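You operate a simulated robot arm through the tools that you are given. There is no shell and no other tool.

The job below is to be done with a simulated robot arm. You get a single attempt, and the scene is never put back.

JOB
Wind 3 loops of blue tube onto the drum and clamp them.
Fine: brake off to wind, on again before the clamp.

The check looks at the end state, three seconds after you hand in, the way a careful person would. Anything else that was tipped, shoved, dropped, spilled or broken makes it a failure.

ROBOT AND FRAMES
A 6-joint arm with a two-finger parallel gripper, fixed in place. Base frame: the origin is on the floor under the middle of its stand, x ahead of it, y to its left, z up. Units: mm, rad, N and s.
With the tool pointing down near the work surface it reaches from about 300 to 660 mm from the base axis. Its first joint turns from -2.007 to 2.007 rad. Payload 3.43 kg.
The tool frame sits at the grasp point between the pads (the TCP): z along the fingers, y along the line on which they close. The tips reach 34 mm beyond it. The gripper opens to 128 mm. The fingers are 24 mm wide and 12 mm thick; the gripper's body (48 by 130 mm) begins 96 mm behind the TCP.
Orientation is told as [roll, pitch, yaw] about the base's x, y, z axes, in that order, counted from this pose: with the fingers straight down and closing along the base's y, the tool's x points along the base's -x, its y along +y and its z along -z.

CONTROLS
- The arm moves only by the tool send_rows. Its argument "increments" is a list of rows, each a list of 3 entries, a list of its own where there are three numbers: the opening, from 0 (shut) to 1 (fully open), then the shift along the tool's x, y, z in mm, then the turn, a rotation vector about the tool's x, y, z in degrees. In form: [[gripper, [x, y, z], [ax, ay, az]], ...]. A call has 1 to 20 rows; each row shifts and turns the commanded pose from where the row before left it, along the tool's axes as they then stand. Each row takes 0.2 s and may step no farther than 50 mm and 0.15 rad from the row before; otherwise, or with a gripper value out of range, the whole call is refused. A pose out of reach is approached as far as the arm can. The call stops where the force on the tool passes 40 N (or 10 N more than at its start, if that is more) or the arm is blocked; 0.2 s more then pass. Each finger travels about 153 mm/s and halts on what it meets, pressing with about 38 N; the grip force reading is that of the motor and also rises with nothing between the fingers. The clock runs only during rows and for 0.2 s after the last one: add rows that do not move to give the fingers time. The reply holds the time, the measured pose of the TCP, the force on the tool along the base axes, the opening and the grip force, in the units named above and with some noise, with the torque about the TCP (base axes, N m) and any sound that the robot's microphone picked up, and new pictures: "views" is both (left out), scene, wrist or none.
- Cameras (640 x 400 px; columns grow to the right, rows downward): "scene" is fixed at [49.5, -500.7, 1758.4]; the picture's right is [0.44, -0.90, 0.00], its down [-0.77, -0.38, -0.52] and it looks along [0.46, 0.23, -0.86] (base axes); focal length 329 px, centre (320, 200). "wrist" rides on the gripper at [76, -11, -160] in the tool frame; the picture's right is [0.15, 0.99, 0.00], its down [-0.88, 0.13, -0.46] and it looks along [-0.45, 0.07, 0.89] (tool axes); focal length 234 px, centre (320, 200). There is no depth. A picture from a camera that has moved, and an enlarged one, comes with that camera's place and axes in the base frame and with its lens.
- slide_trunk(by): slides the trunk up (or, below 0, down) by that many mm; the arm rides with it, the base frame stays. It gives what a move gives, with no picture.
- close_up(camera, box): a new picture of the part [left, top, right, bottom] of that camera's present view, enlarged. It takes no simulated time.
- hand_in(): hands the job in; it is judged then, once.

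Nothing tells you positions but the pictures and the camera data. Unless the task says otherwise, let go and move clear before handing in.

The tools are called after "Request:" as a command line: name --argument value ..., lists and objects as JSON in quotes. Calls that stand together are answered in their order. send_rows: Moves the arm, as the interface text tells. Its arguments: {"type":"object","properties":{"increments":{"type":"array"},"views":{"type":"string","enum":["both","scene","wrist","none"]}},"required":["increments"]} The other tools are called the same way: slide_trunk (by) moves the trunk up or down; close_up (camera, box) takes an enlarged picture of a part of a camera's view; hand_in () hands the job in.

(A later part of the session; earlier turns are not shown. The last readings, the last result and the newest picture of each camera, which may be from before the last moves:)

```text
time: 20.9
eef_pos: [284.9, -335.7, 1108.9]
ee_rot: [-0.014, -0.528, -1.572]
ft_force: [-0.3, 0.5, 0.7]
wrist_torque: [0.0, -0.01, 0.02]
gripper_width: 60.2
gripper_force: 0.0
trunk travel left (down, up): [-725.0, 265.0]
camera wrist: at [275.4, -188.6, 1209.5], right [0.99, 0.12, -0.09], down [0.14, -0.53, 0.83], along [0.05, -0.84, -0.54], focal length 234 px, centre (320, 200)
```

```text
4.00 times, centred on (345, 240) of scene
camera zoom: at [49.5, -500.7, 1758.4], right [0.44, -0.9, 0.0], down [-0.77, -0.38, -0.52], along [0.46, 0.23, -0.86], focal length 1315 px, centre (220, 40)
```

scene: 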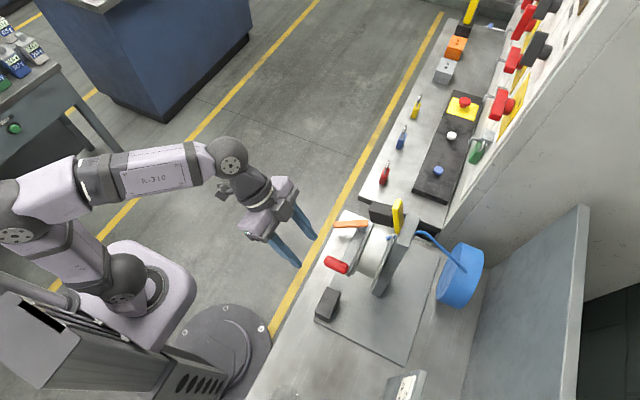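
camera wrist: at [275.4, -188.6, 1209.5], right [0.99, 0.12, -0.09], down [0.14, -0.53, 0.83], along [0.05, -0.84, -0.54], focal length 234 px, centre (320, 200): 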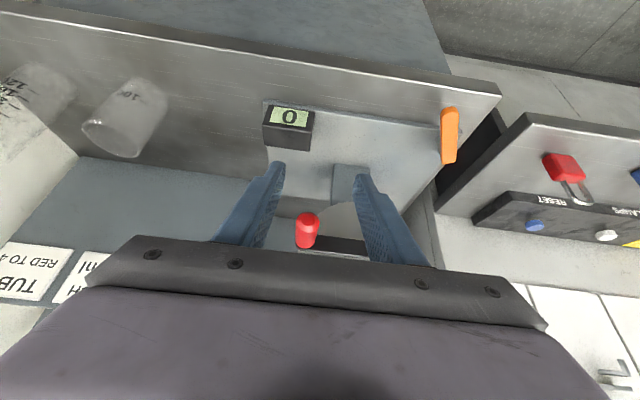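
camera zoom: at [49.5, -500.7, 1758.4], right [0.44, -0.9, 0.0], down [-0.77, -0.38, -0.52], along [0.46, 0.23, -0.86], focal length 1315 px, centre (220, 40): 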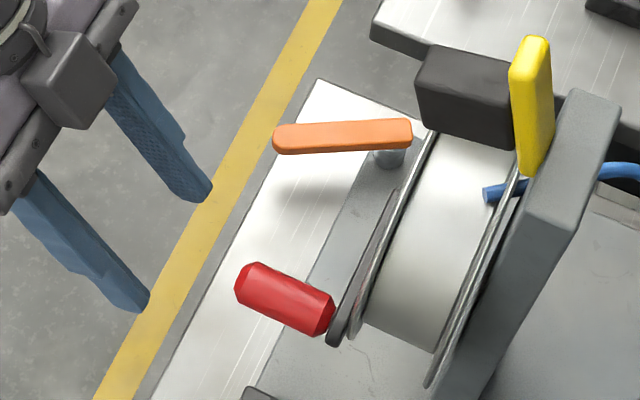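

The grip axis measures about (279, y, 1098), between the open fingers after a 6 mm shift. I'll slide in along -y and close on it.

Request:
send_rows --increments '[[0.47, [0, -5.9, 0], [0, 0, 0]], [0.47, [-21, 0, 11.4], [0, 0, 0]], [0.47, [-21, 0, 11.4], [0, 0, 0]], [0.47, [-21, 0, 11.4], [0, 0, 0]], [0.47, [0, 0, 0], [0, 0, 0]]]' --views "both"

```text
time: 22.1
eef_pos: [277.4, -407.1, 1113.8]
ee_rot: [-0.016, -0.53, -1.573]
ft_force: [0.0, 0.4, -0.8]
wrist_torque: [0.02, -0.04, 0.0]
gripper_width: 60.3
gripper_force: 0.0
trunk travel left (down, up): [-725.0, 265.0]
camera wrist: at [267.8, -260.1, 1213.1], right [0.99, 0.12, -0.09], down [0.14, -0.53, 0.84], along [0.05, -0.84, -0.54], focal length 234 px, centre (320, 200)
```

scene: 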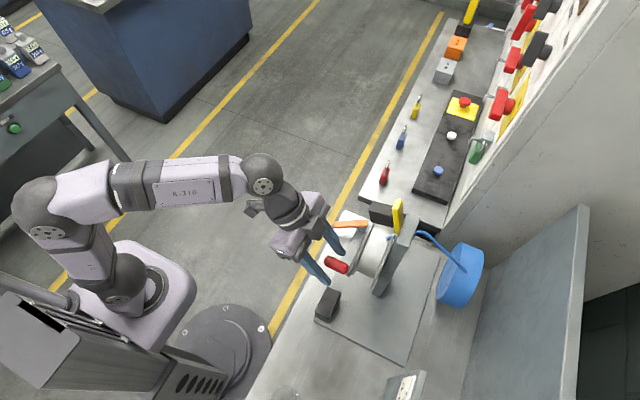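
wrist: 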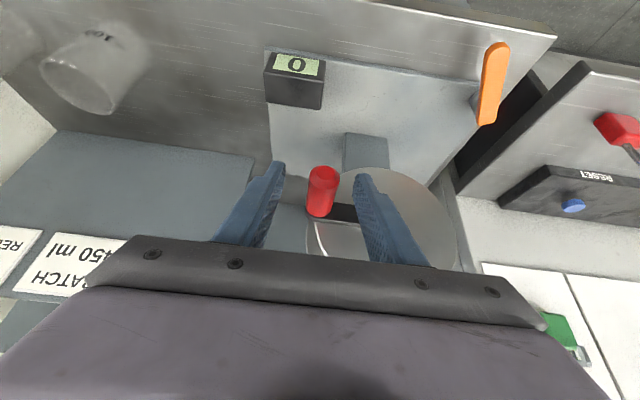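

Request:
close_up --camera "wrist" --box '[240, 140, 400, 260]'

Request:
close_up --camera "scene" --box '[280, 200, 420, 300]'

```text
3.33 times, centred on (320, 200) of wrist
camera zoom: at [267.8, -260.1, 1213.1], right [0.99, 0.12, -0.09], down [0.14, -0.53, 0.84], along [0.05, -0.84, -0.54], focal length 781 px, centre (320, 200)
```

zoom: 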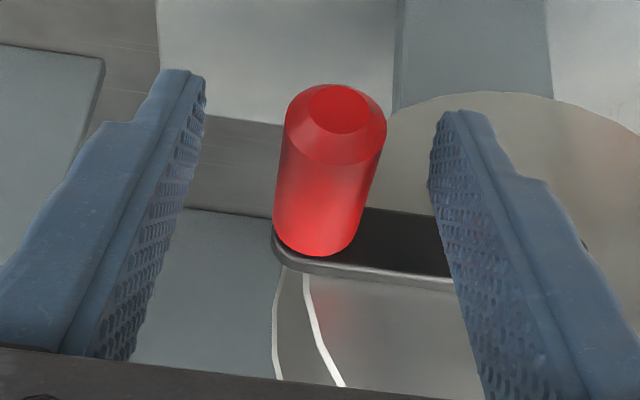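

```text
4.00 times, centred on (350, 250) of scene
camera zoom: at [49.5, -500.7, 1758.4], right [0.44, -0.9, 0.0], down [-0.77, -0.38, -0.52], along [0.46, 0.23, -0.86], focal length 1315 px, centre (200, 0)
```

zoom: 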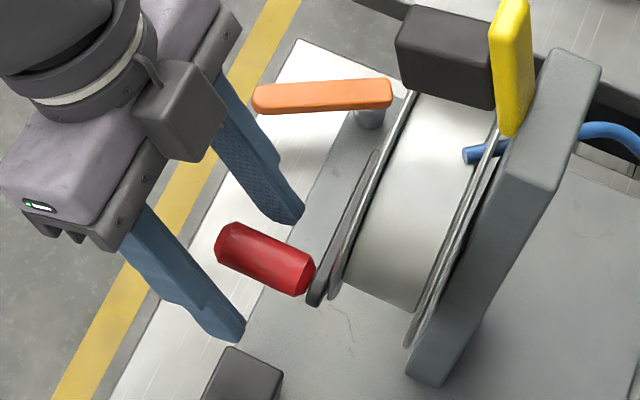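

The grip is centred between the fingers, so I'll close on it.

Request:
send_rows --increments '[[0.15, [0, 0, 0], [0, 0, 0]], [0, [0, 0, 0], [0, 0, 0]], [0, [0, 0, 0], [0, 0, 0]]]' --views "none"

```text
time: 22.9
eef_pos: [280.0, -406.7, 1111.9]
ee_rot: [-0.015, -0.529, -1.57]
ft_force: [9.3, -4.1, -0.7]
wrist_torque: [-0.2, -0.15, 1.65]
gripper_width: 23.6
gripper_force: 45.2
trunk travel left (down, up): [-725.0, 265.0]
```

I have a firm grip (23.6 mm). I'll turn the crank a little clockwise, as seen from the operator side, and watch the forces and drum.

Request:
send_rows --increments '[[0, [4.48, 0.58, 7.67], [0, 0, 0]], [0, [4.39, 1.73, 7.53], [0, 0, 0]], [0, [4.24, 2.86, 7.27], [0, 0, 0]], [0, [0, 0, 0], [0, 0, 0]]]' --views "both"

```text
time: 23.9
eef_pos: [285.3, -408.0, 1086.1]
ee_rot: [-0.014, -0.532, -1.572]
ft_force: [13.1, -4.5, 5.8]
wrist_torque: [-0.19, -0.19, 1.17]
gripper_width: 23.5
gripper_force: 44.8
trunk travel left (down, up): [-725.0, 265.0]
camera wrist: at [275.2, -260.1, 1185.5], right [0.99, 0.12, -0.09], down [0.14, -0.53, 0.84], along [0.05, -0.84, -0.54], focal length 234 px, centre (320, 200)
```

scene: 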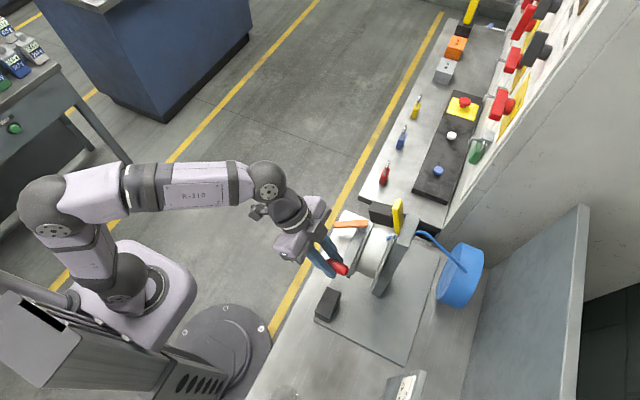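
wrist: 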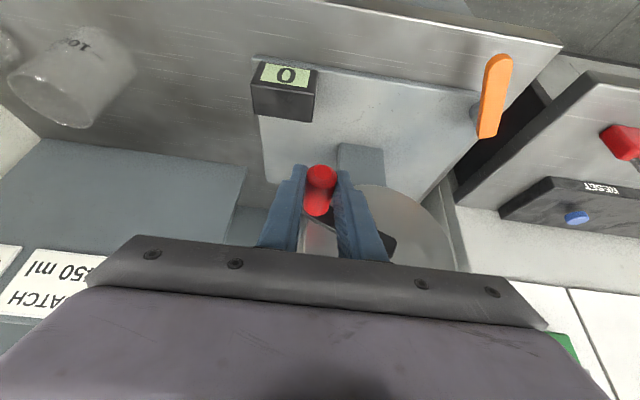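

Request:
close_up --camera "scene" --box '[330, 190, 440, 300]'

Request:
close_up --camera "wrist" --box '[240, 50, 480, 260]'

```text
3.64 times, centred on (385, 245) of scene
camera zoom: at [49.5, -500.7, 1758.4], right [0.44, -0.9, 0.0], down [-0.77, -0.38, -0.52], along [0.46, 0.23, -0.86], focal length 1195 px, centre (84, 36)
```

zoom: 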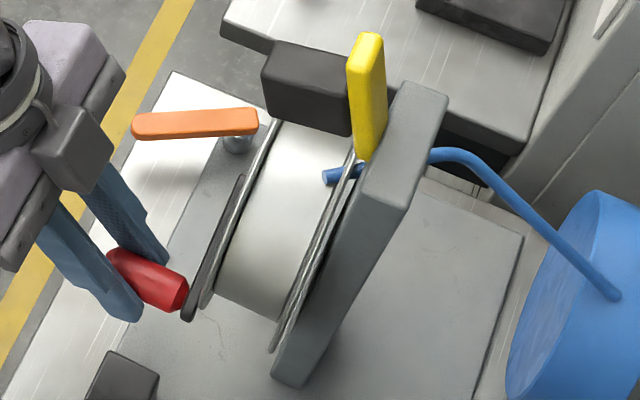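

```text
1.90 times, centred on (360, 155) of wrist
camera zoom: at [275.2, -260.1, 1185.5], right [0.99, 0.12, -0.09], down [0.14, -0.53, 0.84], along [0.05, -0.84, -0.54], focal length 446 px, centre (244, 286)
```

zoom: 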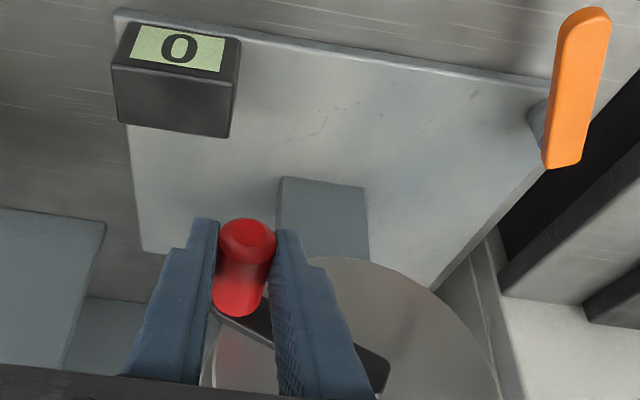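

The crank turns easily, so the brake is off. I'll continue through the bottom of the circle and check the forces.

Request:
send_rows --increments '[[0, [5.3, 7.47, 9.09], [0, 0, 0]], [0, [4.74, 7.22, 8.12], [0, 0, 0]], [0, [4.04, 8.73, 6.92], [0, 0, 0]], [0, [3.21, 10.0, 5.5], [0, 0, 0]], [0, [2.28, 10.95, 3.91], [0, 0, 0]], [0, [1.3, 11.57, 2.22], [0, 0, 0]], [0, [0.26, 11.85, 0.45], [0, 0, 0]], [0, [0, 0, 0], [0, 0, 0]]]' --views "both"

```text
time: 25.7
eef_pos: [349.6, -407.5, 1043.5]
ee_rot: [-0.014, -0.529, -1.574]
ft_force: [-0.7, -7.8, 6.0]
wrist_torque: [0.41, 0.01, 1.07]
gripper_width: 23.8
gripper_force: 45.0
trunk travel left (down, up): [-725.0, 265.0]
camera wrist: at [339.7, -260.7, 1143.2], right [0.99, 0.12, -0.09], down [0.13, -0.53, 0.83], along [0.05, -0.84, -0.54], focal length 234 px, centre (320, 200)
```

scene: 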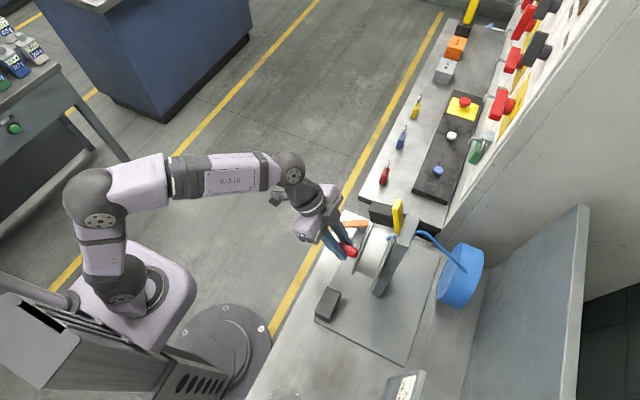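
wrist: 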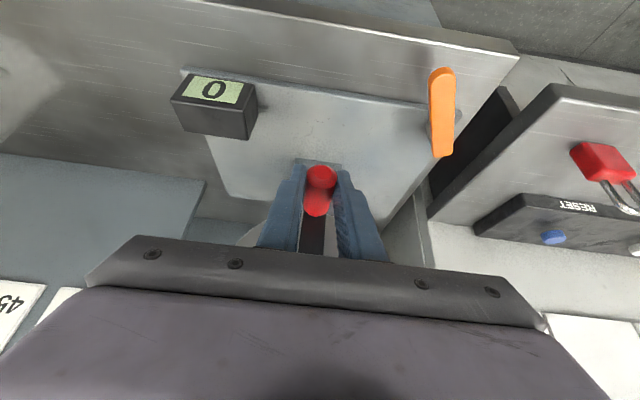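

Request:
close_up --camera "scene" --box '[345, 200, 435, 290]'

Request:
send_rows --increments '[[0, [-0.78, 11.75, -1.34], [0, 0, 0]], [0, [-1.8, 11.3, -3.08], [0, 0, 0]], [0, [-2.76, 10.52, -4.73], [0, 0, 0]], [0, [-3.64, 9.4, -6.24], [0, 0, 0]], [0, [-4.4, 8.01, -7.54], [0, 0, 0]], [0, [-5.04, 6.37, -8.64], [0, 0, 0]], [0, [-5.52, 4.53, -9.46], [0, 0, 0]], [0, [-5.83, 2.57, -10.0], [0, 0, 0]], [0, [-5.97, 0.52, -10.24], [0, 0, 0]], [0, [0, 0, 0], [0, 0, 0]]]' --views "both"

Request:
close_up --camera "scene" --box '[345, 200, 435, 290]'

```text
4.44 times, centred on (390, 245) of scene
camera zoom: at [49.5, -500.7, 1758.4], right [0.44, -0.9, 0.0], down [-0.77, -0.38, -0.52], along [0.46, 0.23, -0.86], focal length 1461 px, centre (9, 0)
```

zoom: 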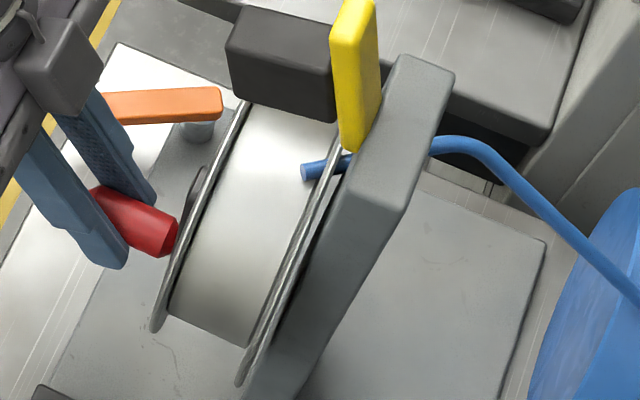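

```text
time: 27.9
eef_pos: [420.3, -407.5, 1115.3]
ee_rot: [-0.012, -0.53, -1.571]
ft_force: [16.1, 0.4, -0.4]
wrist_torque: [0.75, -0.22, 1.34]
gripper_width: 23.6
gripper_force: 45.4
trunk travel left (down, up): [-725.0, 265.0]
camera wrist: at [409.4, -260.1, 1213.9], right [0.99, 0.12, -0.08], down [0.14, -0.53, 0.84], along [0.06, -0.84, -0.54], focal length 234 px, centre (320, 200)
```

scene: 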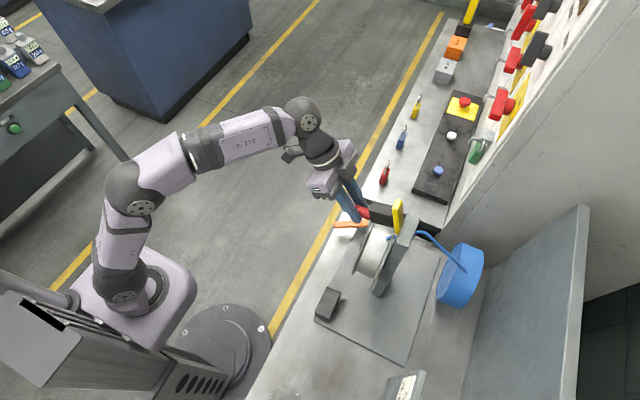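
wrist: 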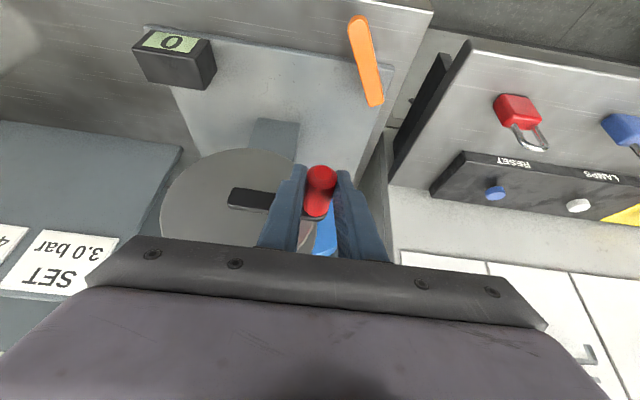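

```text
4.44 times, centred on (390, 245) of scene
camera zoom: at [49.5, -500.7, 1758.4], right [0.44, -0.9, 0.0], down [-0.77, -0.38, -0.52], along [0.46, 0.23, -0.86], focal length 1461 px, centre (9, 0)
```

zoom: 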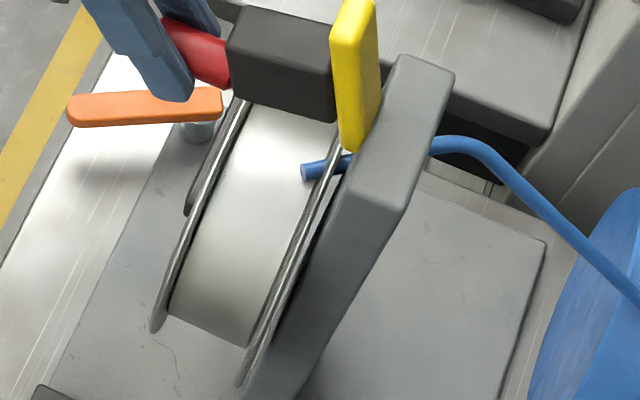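

Half a turn is done with light forces and the counter still at 0. The true centre is about x 350 with radius 70, so I'll correct the path and finish the first turn.

Request:
send_rows --increments '[[0, [-6.1, 1.4, -10.45], [0, 0, 0]], [0, [-5.86, -3.67, -10.05], [0, 0, 0]], [0, [-5.46, -5.63, -9.36], [0, 0, 0]], [0, [-4.88, -7.43, -8.36], [0, 0, 0]], [0, [-4.16, -8.99, -7.13], [0, 0, 0]], [0, [-3.31, -10.29, -5.67], [0, 0, 0]], [0, [-2.35, -11.27, -4.03], [0, 0, 0]], [0, [-1.34, -11.91, -2.29], [0, 0, 0]], [0, [-0.27, -12.2, -0.47], [0, 0, 0]], [0, [0, 0, 0], [0, 0, 0]]]' --views "both"

```text
time: 30.1
eef_pos: [345.4, -406.0, 1183.1]
ee_rot: [-0.018, -0.531, -1.573]
ft_force: [-0.4, 0.1, 8.5]
wrist_torque: [-1.12, 0.04, 1.3]
gripper_width: 23.5
gripper_force: 44.7
trunk travel left (down, up): [-725.0, 265.0]
camera wrist: at [335.7, -260.1, 1282.3], right [0.99, 0.11, -0.09], down [0.14, -0.53, 0.84], along [0.05, -0.84, -0.54], focal length 234 px, centre (320, 200)
```

scene: 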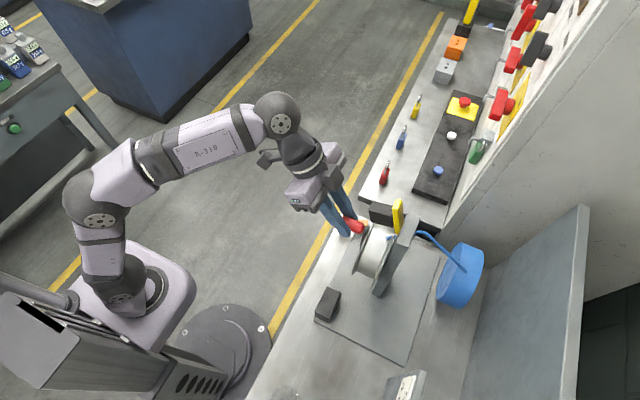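
wrist: 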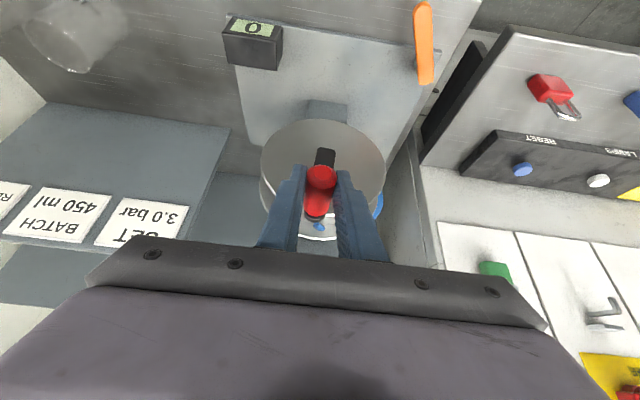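

Request:
send_rows --increments '[[0, [0.3, -12.1, 0.6], [0, 0, 0]], [0, [1.85, -11.63, 3.17], [0, 0, 0]], [0, [2.84, -10.83, 4.86], [0, 0, 0]], [0, [3.74, -9.68, 6.42], [0, 0, 0]], [0, [4.53, -8.25, 7.77], [0, 0, 0]], [0, [5.19, -6.56, 8.89], [0, 0, 0]], [0, [5.68, -4.66, 9.74], [0, 0, 0]], [0, [6.0, -2.65, 10.29], [0, 0, 0]], [0, [6.15, -0.54, 10.54], [0, 0, 0]], [0, [6.1, 1.6, 10.45], [0, 0, 0]], [0, [0, 0, 0], [0, 0, 0]]]' --views "both"

Request:
close_up --camera "scene" --box '[345, 200, 435, 290]'

Request:
close_up --camera "wrist" --box '[240, 40, 340, 120]'

```text
time: 32.5
eef_pos: [282.7, -407.9, 1098.6]
ee_rot: [-0.015, -0.527, -1.571]
ft_force: [8.3, -5.4, 1.7]
wrist_torque: [-0.05, -0.11, 1.28]
gripper_width: 23.7
gripper_force: 45.0
trunk travel left (down, up): [-725.0, 265.0]
camera wrist: at [271.7, -260.4, 1197.6], right [0.99, 0.12, -0.09], down [0.14, -0.53, 0.84], along [0.05, -0.84, -0.54], focal length 234 px, centre (320, 200)
```

scene: 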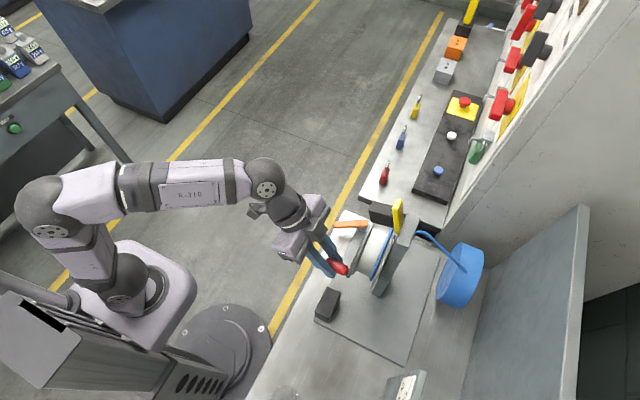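
wrist: 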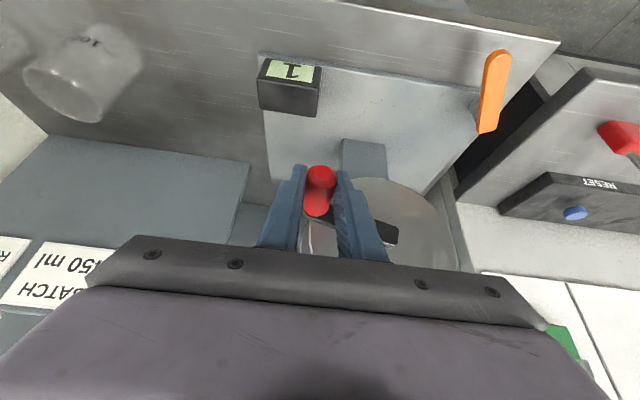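

```text
4.44 times, centred on (390, 245) of scene
camera zoom: at [49.5, -500.7, 1758.4], right [0.44, -0.9, 0.0], down [-0.77, -0.38, -0.52], along [0.46, 0.23, -0.86], focal length 1461 px, centre (9, 0)
```

zoom: 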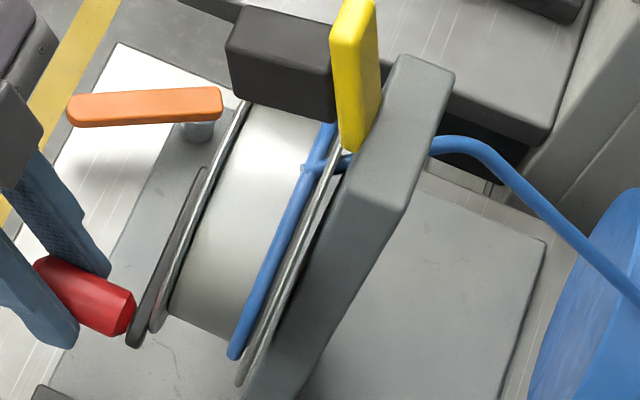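

```text
5.00 times, centred on (290, 80) of wrist
camera zoom: at [271.7, -260.4, 1197.6], right [0.99, 0.12, -0.09], down [0.14, -0.53, 0.84], along [0.05, -0.84, -0.54], focal length 1171 px, centre (470, 800)
```

zoom: 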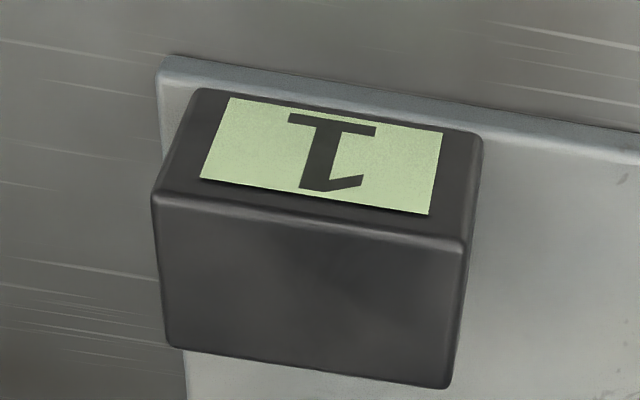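

The counter reads 1 and a blue loop shows on the drum, so this is the right direction. I'll continue with the second turn along the corrected circle.

Request:
send_rows --increments '[[0, [5.86, 4.4, 10.05], [0, 0, 0]], [0, [5.46, 5.63, 9.36], [0, 0, 0]], [0, [4.88, 7.43, 8.36], [0, 0, 0]], [0, [4.16, 8.99, 7.13], [0, 0, 0]], [0, [3.31, 10.29, 5.67], [0, 0, 0]], [0, [2.35, 11.27, 4.03], [0, 0, 0]], [0, [1.34, 11.91, 2.29], [0, 0, 0]], [0, [0.27, 12.2, 0.47], [0, 0, 0]], [0, [-0.81, 12.1, -1.38], [0, 0, 0]], [0, [-1.85, 11.63, -3.17], [0, 0, 0]], [0, [-2.84, 10.83, -4.86], [0, 0, 0]], [0, [-3.74, 9.68, -6.42], [0, 0, 0]], [0, [-4.53, 8.25, -7.77], [0, 0, 0]], [0, [-5.19, 6.56, -8.89], [0, 0, 0]], [0, [-5.68, 4.66, -9.74], [0, 0, 0]], [0, [-6.0, 2.65, -10.29], [0, 0, 0]], [0, [-6.15, 0.54, -10.54], [0, 0, 0]], [0, [-6.1, -1.6, -10.45], [0, 0, 0]], [0, [0, 0, 0], [0, 0, 0]]]' --views "wrist"

```text
time: 36.5
eef_pos: [418.6, -406.9, 1128.6]
ee_rot: [-0.013, -0.531, -1.572]
ft_force: [0.2, 4.3, -0.2]
wrist_torque: [1.2, -0.02, 1.24]
gripper_width: 23.7
gripper_force: 45.1
trunk travel left (down, up): [-725.0, 265.0]
camera wrist: at [408.4, -260.2, 1228.0], right [0.99, 0.12, -0.09], down [0.14, -0.53, 0.84], along [0.05, -0.84, -0.54], focal length 234 px, centre (320, 200)
```

wrist: 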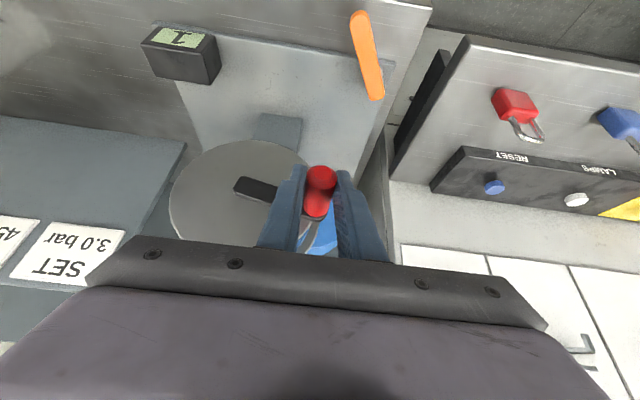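

The forces are near zero and the path is accurate. I'll finish the second turn.

Request:
send_rows --increments '[[0, [-5.86, -3.67, -10.05], [0, 0, 0]], [0, [-5.46, -5.63, -9.36], [0, 0, 0]], [0, [-4.88, -7.43, -8.36], [0, 0, 0]], [0, [-4.16, -8.99, -7.13], [0, 0, 0]], [0, [-3.31, -10.29, -5.67], [0, 0, 0]], [0, [-2.35, -11.27, -4.03], [0, 0, 0]], [0, [-1.34, -11.91, -2.29], [0, 0, 0]], [0, [-0.27, -12.2, -0.47], [0, 0, 0]], [0, [0.81, -12.1, 1.38], [0, 0, 0]], [0, [1.85, -11.63, 3.17], [0, 0, 0]], [0, [2.84, -10.83, 4.86], [0, 0, 0]], [0, [3.74, -9.68, 6.42], [0, 0, 0]], [0, [4.53, -8.25, 7.77], [0, 0, 0]], [0, [5.19, -6.56, 8.89], [0, 0, 0]], [0, [5.68, -4.66, 9.74], [0, 0, 0]], [0, [6.0, -2.65, 10.29], [0, 0, 0]], [0, [6.15, -0.54, 10.54], [0, 0, 0]], [0, [6.1, 1.6, 10.45], [0, 0, 0]], [0, [0, 0, 0], [0, 0, 0]]]' --views "both"

Request:
close_up --camera "scene" --box '[345, 200, 435, 290]'

```text
time: 40.5
eef_pos: [281.5, -406.0, 1099.0]
ee_rot: [-0.014, -0.528, -1.573]
ft_force: [3.2, -7.6, 1.0]
wrist_torque: [-1.15, -0.03, 1.32]
gripper_width: 23.4
gripper_force: 45.1
trunk travel left (down, up): [-725.0, 265.0]
camera wrist: at [271.8, -260.2, 1198.0], right [0.99, 0.12, -0.09], down [0.14, -0.53, 0.84], along [0.05, -0.84, -0.54], focal length 234 px, centre (320, 200)
```

scene: 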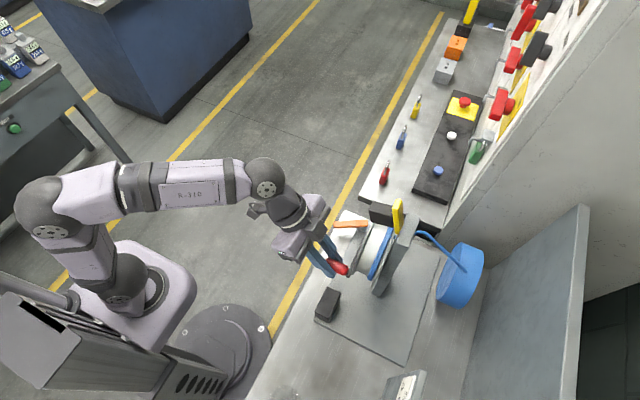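
wrist: 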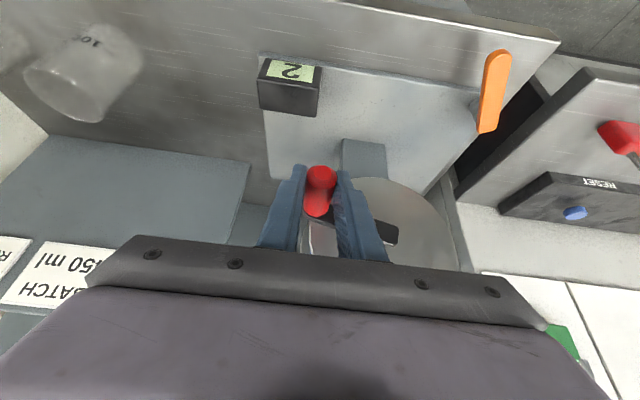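

```text
4.44 times, centred on (390, 245) of scene
camera zoom: at [49.5, -500.7, 1758.4], right [0.44, -0.9, 0.0], down [-0.77, -0.38, -0.52], along [0.46, 0.23, -0.86], focal length 1461 px, centre (9, 0)
```

zoom: 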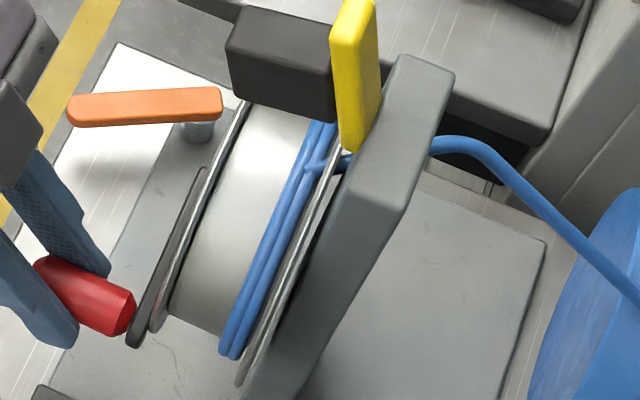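

The counter reads 2 with two loops visible. I'll start the third turn on the same path.

Request:
send_rows --increments '[[0, [5.86, 3.67, 10.05], [0, 0, 0]], [0, [5.46, 5.63, 9.36], [0, 0, 0]], [0, [4.88, 7.43, 8.36], [0, 0, 0]], [0, [4.16, 8.99, 7.13], [0, 0, 0]], [0, [3.31, 10.29, 5.67], [0, 0, 0]], [0, [2.35, 11.27, 4.03], [0, 0, 0]], [0, [1.34, 11.91, 2.29], [0, 0, 0]], [0, [0.27, 12.2, 0.47], [0, 0, 0]], [0, [-0.81, 12.1, -1.38], [0, 0, 0]], [0, [-1.85, 11.63, -3.17], [0, 0, 0]], [0, [-2.84, 10.83, -4.86], [0, 0, 0]], [0, [-3.74, 9.68, -6.42], [0, 0, 0]], [0, [-4.53, 8.25, -7.77], [0, 0, 0]], [0, [-5.19, 6.56, -8.89], [0, 0, 0]], [0, [-5.68, 4.66, -9.74], [0, 0, 0]], [0, [-6.0, 2.65, -10.29], [0, 0, 0]], [0, [-6.15, 0.54, -10.54], [0, 0, 0]], [0, [-6.1, -1.6, -10.45], [0, 0, 0]], [0, [0, 0, 0], [0, 0, 0]]]' --views "wrist"

```text
time: 44.5
eef_pos: [419.0, -408.0, 1128.4]
ee_rot: [-0.013, -0.529, -1.573]
ft_force: [-3.6, 7.1, -0.4]
wrist_torque: [1.2, 0.02, 1.17]
gripper_width: 23.7
gripper_force: 45.3
trunk travel left (down, up): [-725.0, 265.0]
camera wrist: at [408.6, -260.1, 1227.2], right [0.99, 0.12, -0.09], down [0.14, -0.53, 0.84], along [0.05, -0.84, -0.54], focal length 234 px, centre (320, 200)
```

wrist: 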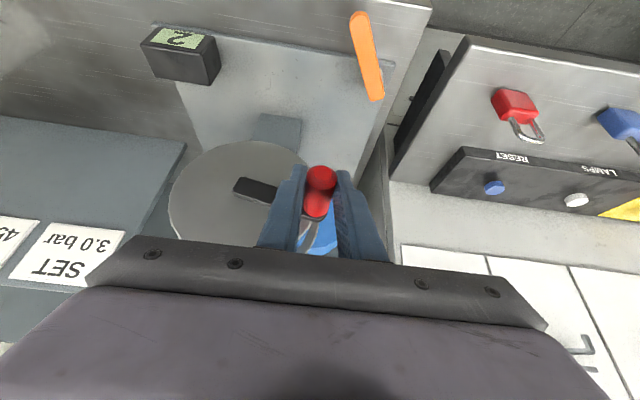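

Request:
send_rows --increments '[[0, [-5.86, -3.67, -10.05], [0, 0, 0]], [0, [-5.46, -5.63, -9.36], [0, 0, 0]], [0, [-4.88, -7.43, -8.36], [0, 0, 0]], [0, [-4.16, -8.99, -7.13], [0, 0, 0]], [0, [-3.31, -10.29, -5.67], [0, 0, 0]], [0, [-2.35, -11.27, -4.03], [0, 0, 0]], [0, [-1.34, -11.91, -2.29], [0, 0, 0]], [0, [-0.27, -12.2, -0.47], [0, 0, 0]], [0, [0.81, -12.1, 1.38], [0, 0, 0]], [0, [1.85, -11.63, 3.17], [0, 0, 0]], [0, [2.84, -10.83, 4.86], [0, 0, 0]], [0, [3.74, -9.68, 6.42], [0, 0, 0]], [0, [4.53, -8.25, 7.77], [0, 0, 0]], [0, [5.19, -6.56, 8.89], [0, 0, 0]], [0, [5.68, -4.66, 9.74], [0, 0, 0]], [0, [6.0, -2.65, 10.29], [0, 0, 0]], [0, [6.15, -0.54, 10.54], [0, 0, 0]], [0, [0, 0, 0], [0, 0, 0]]]' --views "both"

Request:
close_up --camera "scene" --box '[345, 200, 435, 290]'

Request:
close_up --camera "wrist" --box '[230, 30, 410, 250]'

```text
time: 48.3
eef_pos: [280.7, -408.5, 1109.6]
ee_rot: [-0.015, -0.528, -1.572]
ft_force: [-1.1, -2.8, -0.1]
wrist_torque: [-1.27, 0.01, 1.33]
gripper_width: 23.5
gripper_force: 45.3
trunk travel left (down, up): [-725.0, 265.0]
camera wrist: at [270.3, -260.0, 1209.4], right [0.99, 0.12, -0.09], down [0.14, -0.53, 0.84], along [0.05, -0.84, -0.54], focal length 234 px, centre (320, 200)
```

scene: 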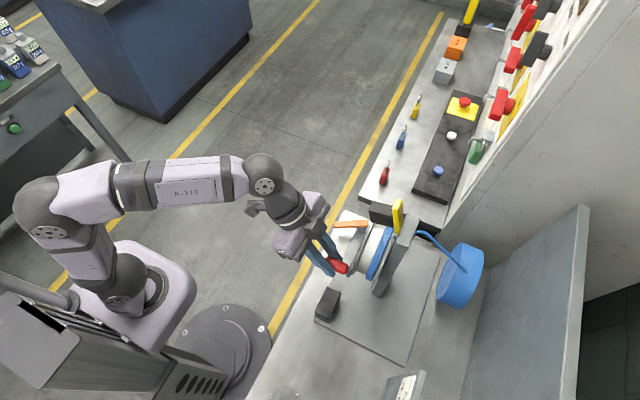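
wrist: 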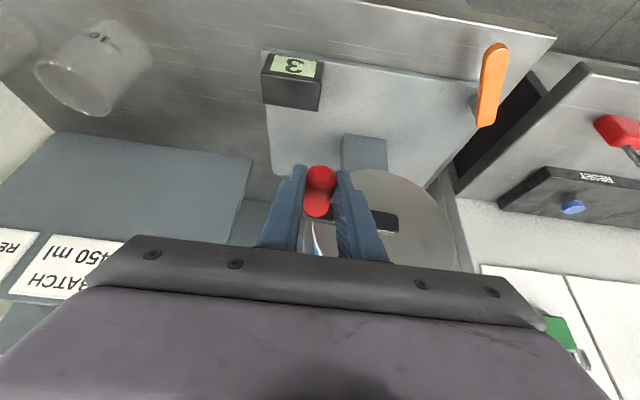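

```text
4.44 times, centred on (390, 245) of scene
camera zoom: at [49.5, -500.7, 1758.4], right [0.44, -0.9, 0.0], down [-0.77, -0.38, -0.52], along [0.46, 0.23, -0.86], focal length 1461 px, centre (9, 0)
```

zoom: 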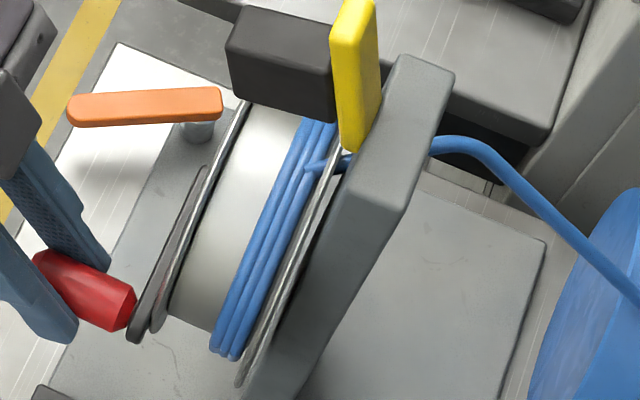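

```text
1.82 times, centred on (320, 140) of wrist
camera zoom: at [270.3, -260.0, 1209.4], right [0.99, 0.12, -0.09], down [0.14, -0.53, 0.84], along [0.05, -0.84, -0.54], focal length 426 px, centre (320, 309)
```

zoom: 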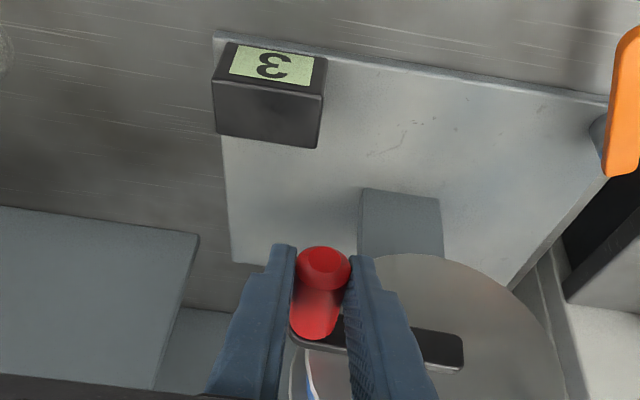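

The counter reads 3 and three loops lie on the drum. I'll turn a few more degrees for margin, release the grip and back straight out.

Request:
send_rows --increments '[[0, [2.77, 0.3, 4.75], [0, 0, 0]], [0, [0, 0, 0], [0, 0, 0]], [0.3, [0, 0, 0], [0, 0, 0]], [0.47, [0, 0, 0], [0, 0, 0]], [0.47, [0, 0, 0], [0, 0, 0]]]' --views "both"

Request:
close_up --camera "wrist" --box '[230, 30, 410, 250]'

```text
time: 49.5
eef_pos: [281.7, -405.7, 1106.0]
ee_rot: [-0.016, -0.526, -1.574]
ft_force: [0.6, -0.1, 0.7]
wrist_torque: [-0.01, -0.01, -0.04]
gripper_width: 60.3
gripper_force: 0.1
trunk travel left (down, up): [-725.0, 265.0]
camera wrist: at [271.2, -259.7, 1204.7], right [0.99, 0.12, -0.09], down [0.14, -0.53, 0.84], along [0.05, -0.84, -0.54], focal length 234 px, centre (320, 200)
```

scene: 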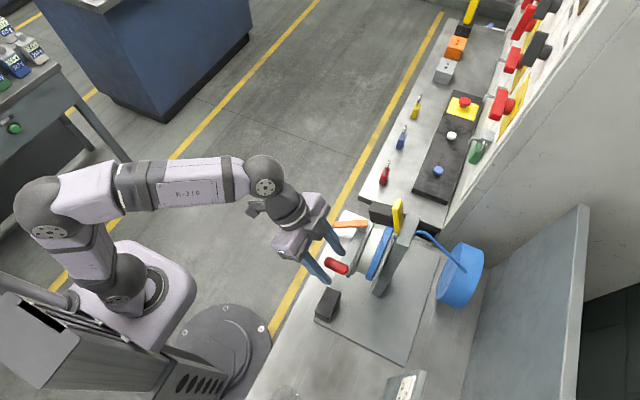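
wrist: 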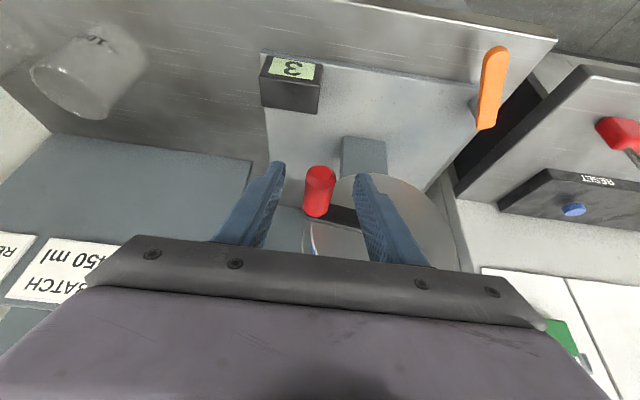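

```text
1.82 times, centred on (320, 140) of wrist
camera zoom: at [271.2, -259.7, 1204.7], right [0.99, 0.12, -0.09], down [0.14, -0.53, 0.84], along [0.05, -0.84, -0.54], focal length 426 px, centre (320, 309)
```

zoom: 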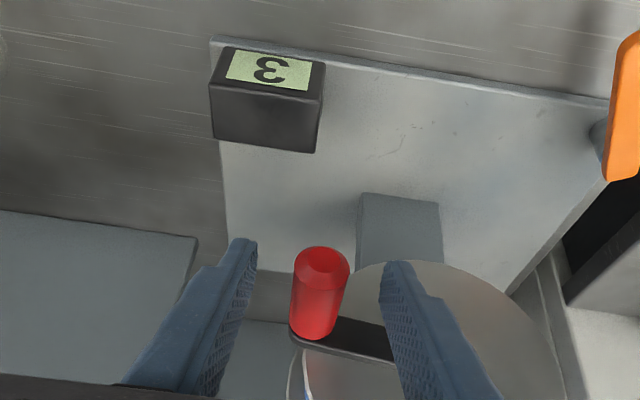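

The grip is released and the crank stays put with the counter at 3. I'll back out, close the gripper, and move to the outer side of the orange lever to put the brake back on.

Request:
send_rows --increments '[[0.47, [29.4, 0, -17.1], [0, 0, 0]], [0.47, [29.4, 0, -17.1], [0, 0, 0]], [0.3, [9.7, 41.3, 16.6], [0, 0, 0]], [0, [9.7, 41.3, 16.6], [0, 0, 0]], [0, [9.7, 41.3, 16.6], [0, 0, 0]], [0, [9.7, 41.3, 16.6], [0, 0, 0]], [0, [9.7, 41.3, 16.6], [0, 0, 0]], [0, [0, 0, 0], [0, 0, 0]]]' --views "both"

Request:
close_up --camera "wrist" --box '[200, 80, 400, 240]'

Request:
close_up --camera "scene" --box '[310, 190, 410, 260]'

```text
time: 51.3
eef_pos: [488.0, -339.3, 1006.0]
ee_rot: [-0.015, -0.529, -1.577]
ft_force: [0.6, 0.5, 0.1]
wrist_torque: [-0.02, 0.01, -0.03]
gripper_width: 0.0
gripper_force: 32.8
trunk travel left (down, up): [-725.0, 265.0]
camera wrist: at [476.8, -192.8, 1105.7], right [0.99, 0.12, -0.09], down [0.14, -0.53, 0.84], along [0.05, -0.84, -0.54], focal length 234 px, centre (320, 200)
```

scene: 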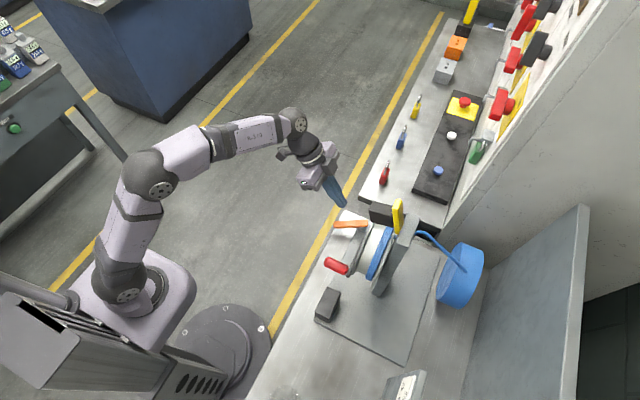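
wrist: 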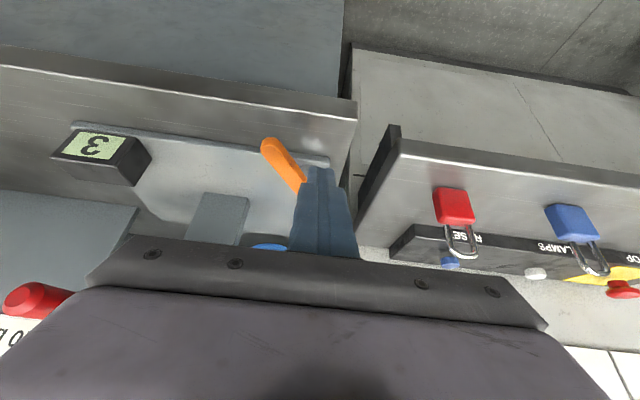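

```text
2.50 times, centred on (300, 160) of wrist
camera zoom: at [476.8, -192.8, 1105.7], right [0.99, 0.12, -0.09], down [0.14, -0.53, 0.84], along [0.05, -0.84, -0.54], focal length 585 px, centre (370, 300)
```

zoom: 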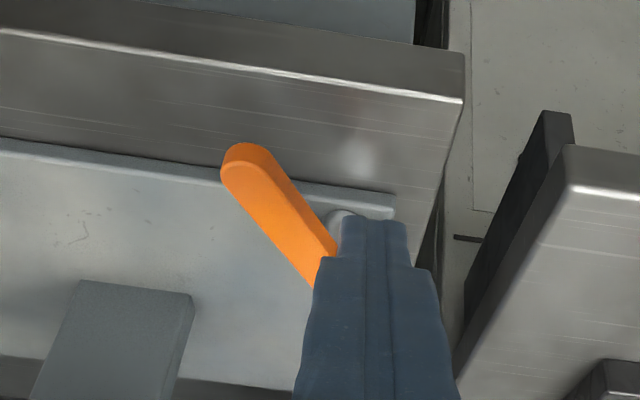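

```text
5.71 times, centred on (360, 225) of scene
camera zoom: at [49.5, -500.7, 1758.4], right [0.44, -0.9, 0.0], down [-0.77, -0.38, -0.52], along [0.46, 0.23, -0.86], focal length 1878 px, centre (91, 57)
```

zoom: 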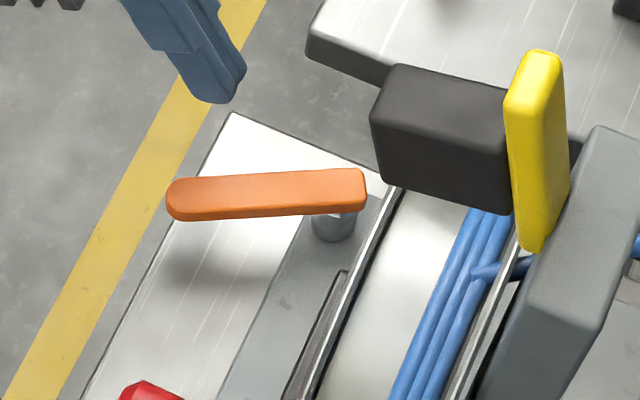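

The lever sits at about 58°, with its tip near (429, -356). I'll lower the finger beside it and sweep it back toward its original position.

Request:
send_rows --increments '[[0, [14, 0, 35.3], [0, 0, 0]], [0, [-6.05, -14, 3.53], [0, 0, 0]], [0, [-1.8, -3.4, 1.06], [0, 0, 0]], [0, [-1.99, -4.6, 1.16], [0, 0, 0]], [0, [-1.99, -4.7, 1.16], [0, 0, 0]], [0, [-3.28, -4.7, 1.92], [0, 0, 0]], [0, [-3.37, -4.6, 1.97], [0, 0, 0]], [0, [0, 0, 0], [0, 0, 0]]]' --views "both"

```text
time: 53.1
eef_pos: [447.9, -366.7, 967.8]
ee_rot: [-0.019, -0.526, -1.573]
ft_force: [0.5, 0.2, 0.6]
wrist_torque: [-0.02, 0.01, -0.01]
gripper_width: 0.0
gripper_force: 32.7
trunk travel left (down, up): [-725.0, 265.0]
camera wrist: at [438.8, -220.5, 1068.0], right [0.99, 0.12, -0.09], down [0.14, -0.53, 0.84], along [0.05, -0.84, -0.54], focal length 234 px, centre (320, 200)
```

scene: 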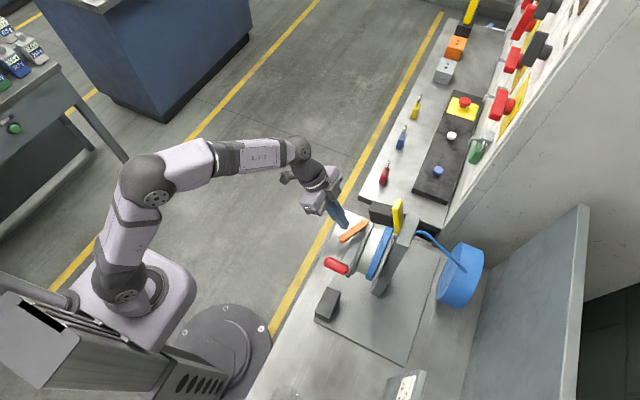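
wrist: 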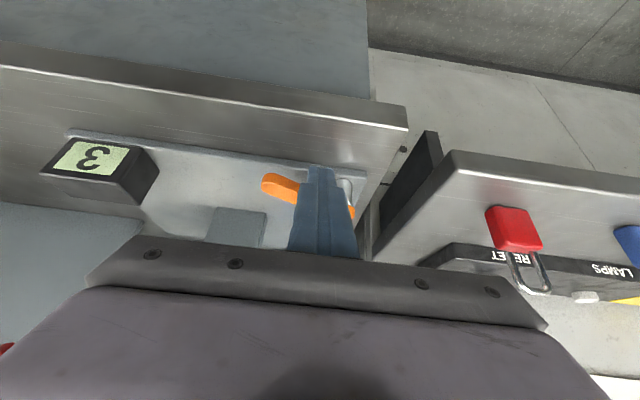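

The lever is following. I'll sweep the rest of the way until it meets the stop.

Request:
send_rows --increments '[[0, [-4.23, -2, 2.47], [0, 0, 0]], [0, [-4.23, -2, 2.47], [0, 0, 0]], [0, [-4.92, -1.5, 2.87], [0, 0, 0]], [0, [-4.92, -1.0, 2.87], [0, 0, 0]], [0, [-1.7, 0, 1.0], [0, 0, 0]], [0, [-1.7, 0, 1.0], [0, 0, 0]], [0, [0, 0, 0], [0, 0, 0]]]' --views "both"

Request:
close_up --camera "scene" --box '[310, 190, 410, 260]'

```text
time: 54.7
eef_pos: [442.6, -388.5, 969.7]
ee_rot: [-0.016, -0.528, -1.573]
ft_force: [-3.5, 24.0, 0.1]
wrist_torque: [0.54, -0.01, -0.06]
gripper_width: 0.2
gripper_force: 33.3
trunk travel left (down, up): [-725.0, 265.0]
camera wrist: at [432.5, -240.7, 1069.2], right [0.99, 0.12, -0.09], down [0.14, -0.53, 0.84], along [0.05, -0.84, -0.54], focal length 234 px, centre (320, 200)
```

scene: 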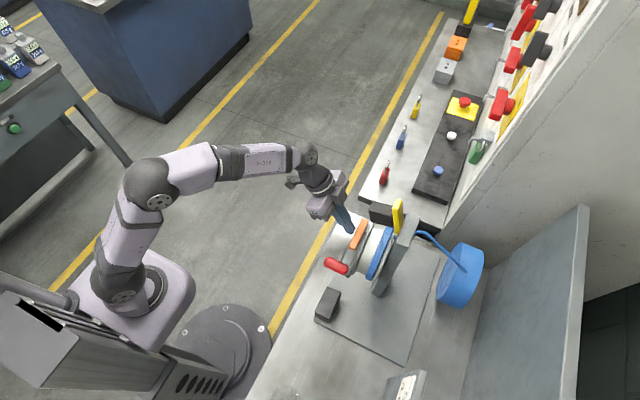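
wrist: 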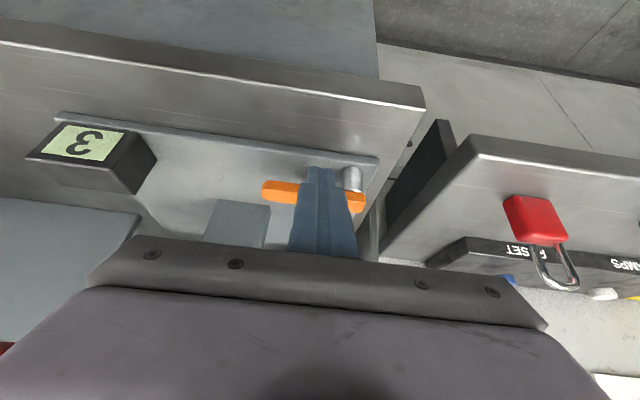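

```text
5.71 times, centred on (360, 225) of scene
camera zoom: at [49.5, -500.7, 1758.4], right [0.44, -0.9, 0.0], down [-0.77, -0.38, -0.52], along [0.46, 0.23, -0.86], focal length 1878 px, centre (91, 57)
```

zoom: 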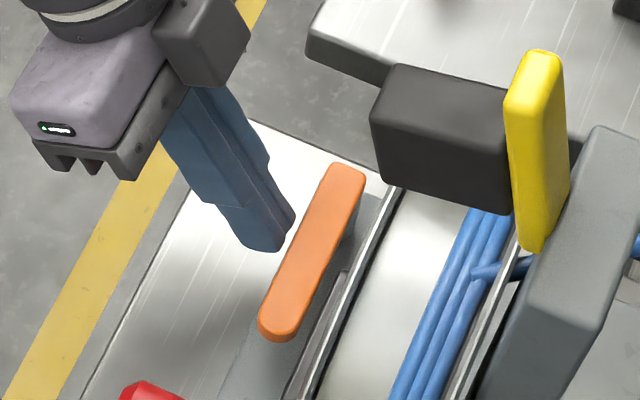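

The lever is back at its original position against the stop, so the brake is on and the counter still shows 3. I'll back away and go up to inspect the yellow clamp lever from the front.

Request:
send_rows --increments '[[0, [34.6, 0, -20.2], [0, 0, 0]], [0, [-17.5, -15.6, -32.3], [0, 0, 0]], [0, [-17.5, -15.6, -32.3], [0, 0, 0]], [0, [-17.5, -15.6, -32.3], [0, 0, 0]], [0, [-17.5, -15.6, -32.3], [0, 0, 0]], [0, [-17.5, -15.6, -32.3], [0, 0, 0]], [0, [-17.5, -15.6, -32.3], [0, 0, 0]], [0, [-17.5, -15.6, -32.3], [0, 0, 0]], [0, [-17.5, -15.6, -32.3], [0, 0, 0]], [0, [-17.5, -15.6, -32.3], [0, 0, 0]], [0, [0, 0, 0], [0, 0, 0]]]' --views "both"

Request:
close_up --camera "wrist" --box '[280, 120, 420, 260]'

```text
time: 57.1
eef_pos: [304.8, -341.2, 1301.3]
ee_rot: [-0.016, -0.528, -1.572]
ft_force: [0.6, 0.0, 0.4]
wrist_torque: [-0.02, 0.01, -0.01]
gripper_width: 0.0
gripper_force: 33.1
trunk travel left (down, up): [-725.0, 265.0]
camera wrist: at [295.4, -193.3, 1400.2], right [0.99, 0.12, -0.09], down [0.14, -0.53, 0.84], along [0.05, -0.84, -0.54], focal length 234 px, centre (320, 200)
```

scene: 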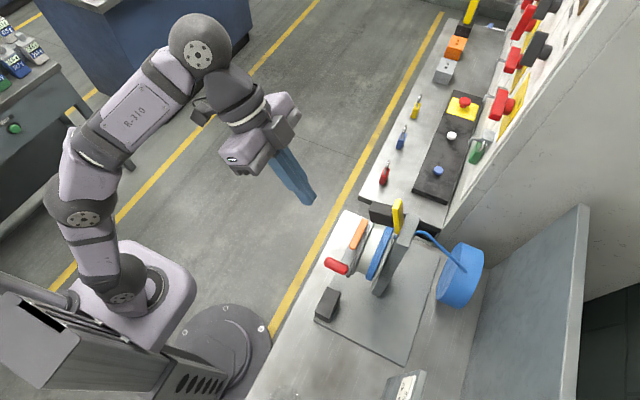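
wrist: 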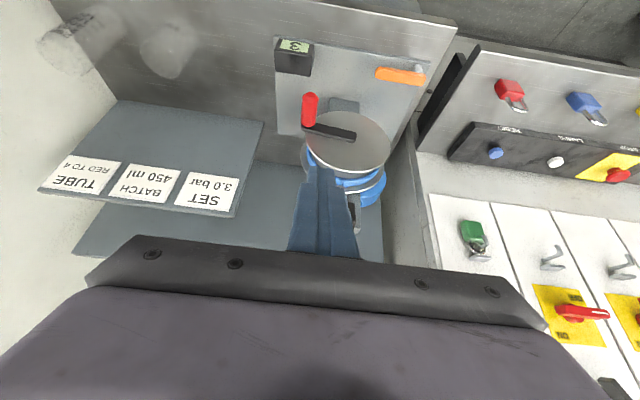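

```text
2.86 times, centred on (350, 190) of wrist
camera zoom: at [295.4, -193.3, 1400.2], right [0.99, 0.12, -0.09], down [0.14, -0.53, 0.84], along [0.05, -0.84, -0.54], focal length 669 px, centre (234, 229)
```

zoom: 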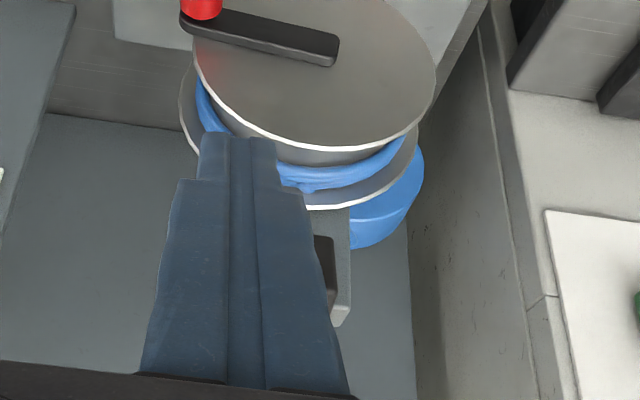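

The fingers hide the clamp from here, so I'll raise the trunk a bit to look over it.

Request:
slide_trunk --by 130

Request:
close_up --camera "wrist" --box '[240, 60, 440, 220]'

```text
time: 58.7
eef_pos: [306.2, -340.9, 1430.2]
ee_rot: [-0.017, -0.528, -1.572]
ft_force: [-0.2, 0.2, 0.0]
wrist_torque: [0.02, -0.02, 0.02]
gripper_width: 0.0
gripper_force: 33.4
trunk travel left (down, up): [-855.0, 135.0]
```

```text
2.50 times, centred on (340, 140) of wrist
camera zoom: at [295.7, -193.4, 1529.9], right [0.99, 0.12, -0.09], down [0.14, -0.53, 0.84], along [0.05, -0.84, -0.54], focal length 585 px, centre (270, 350)
```

zoom: 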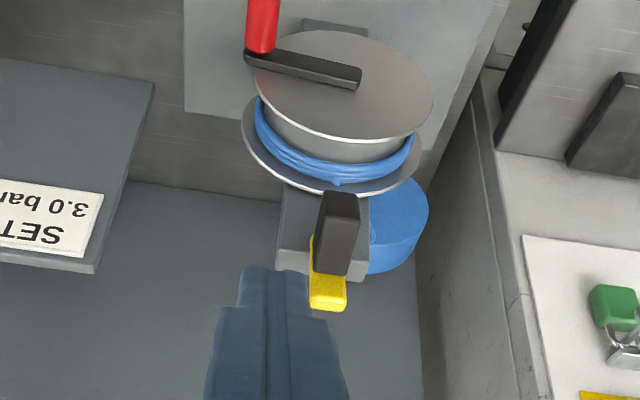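

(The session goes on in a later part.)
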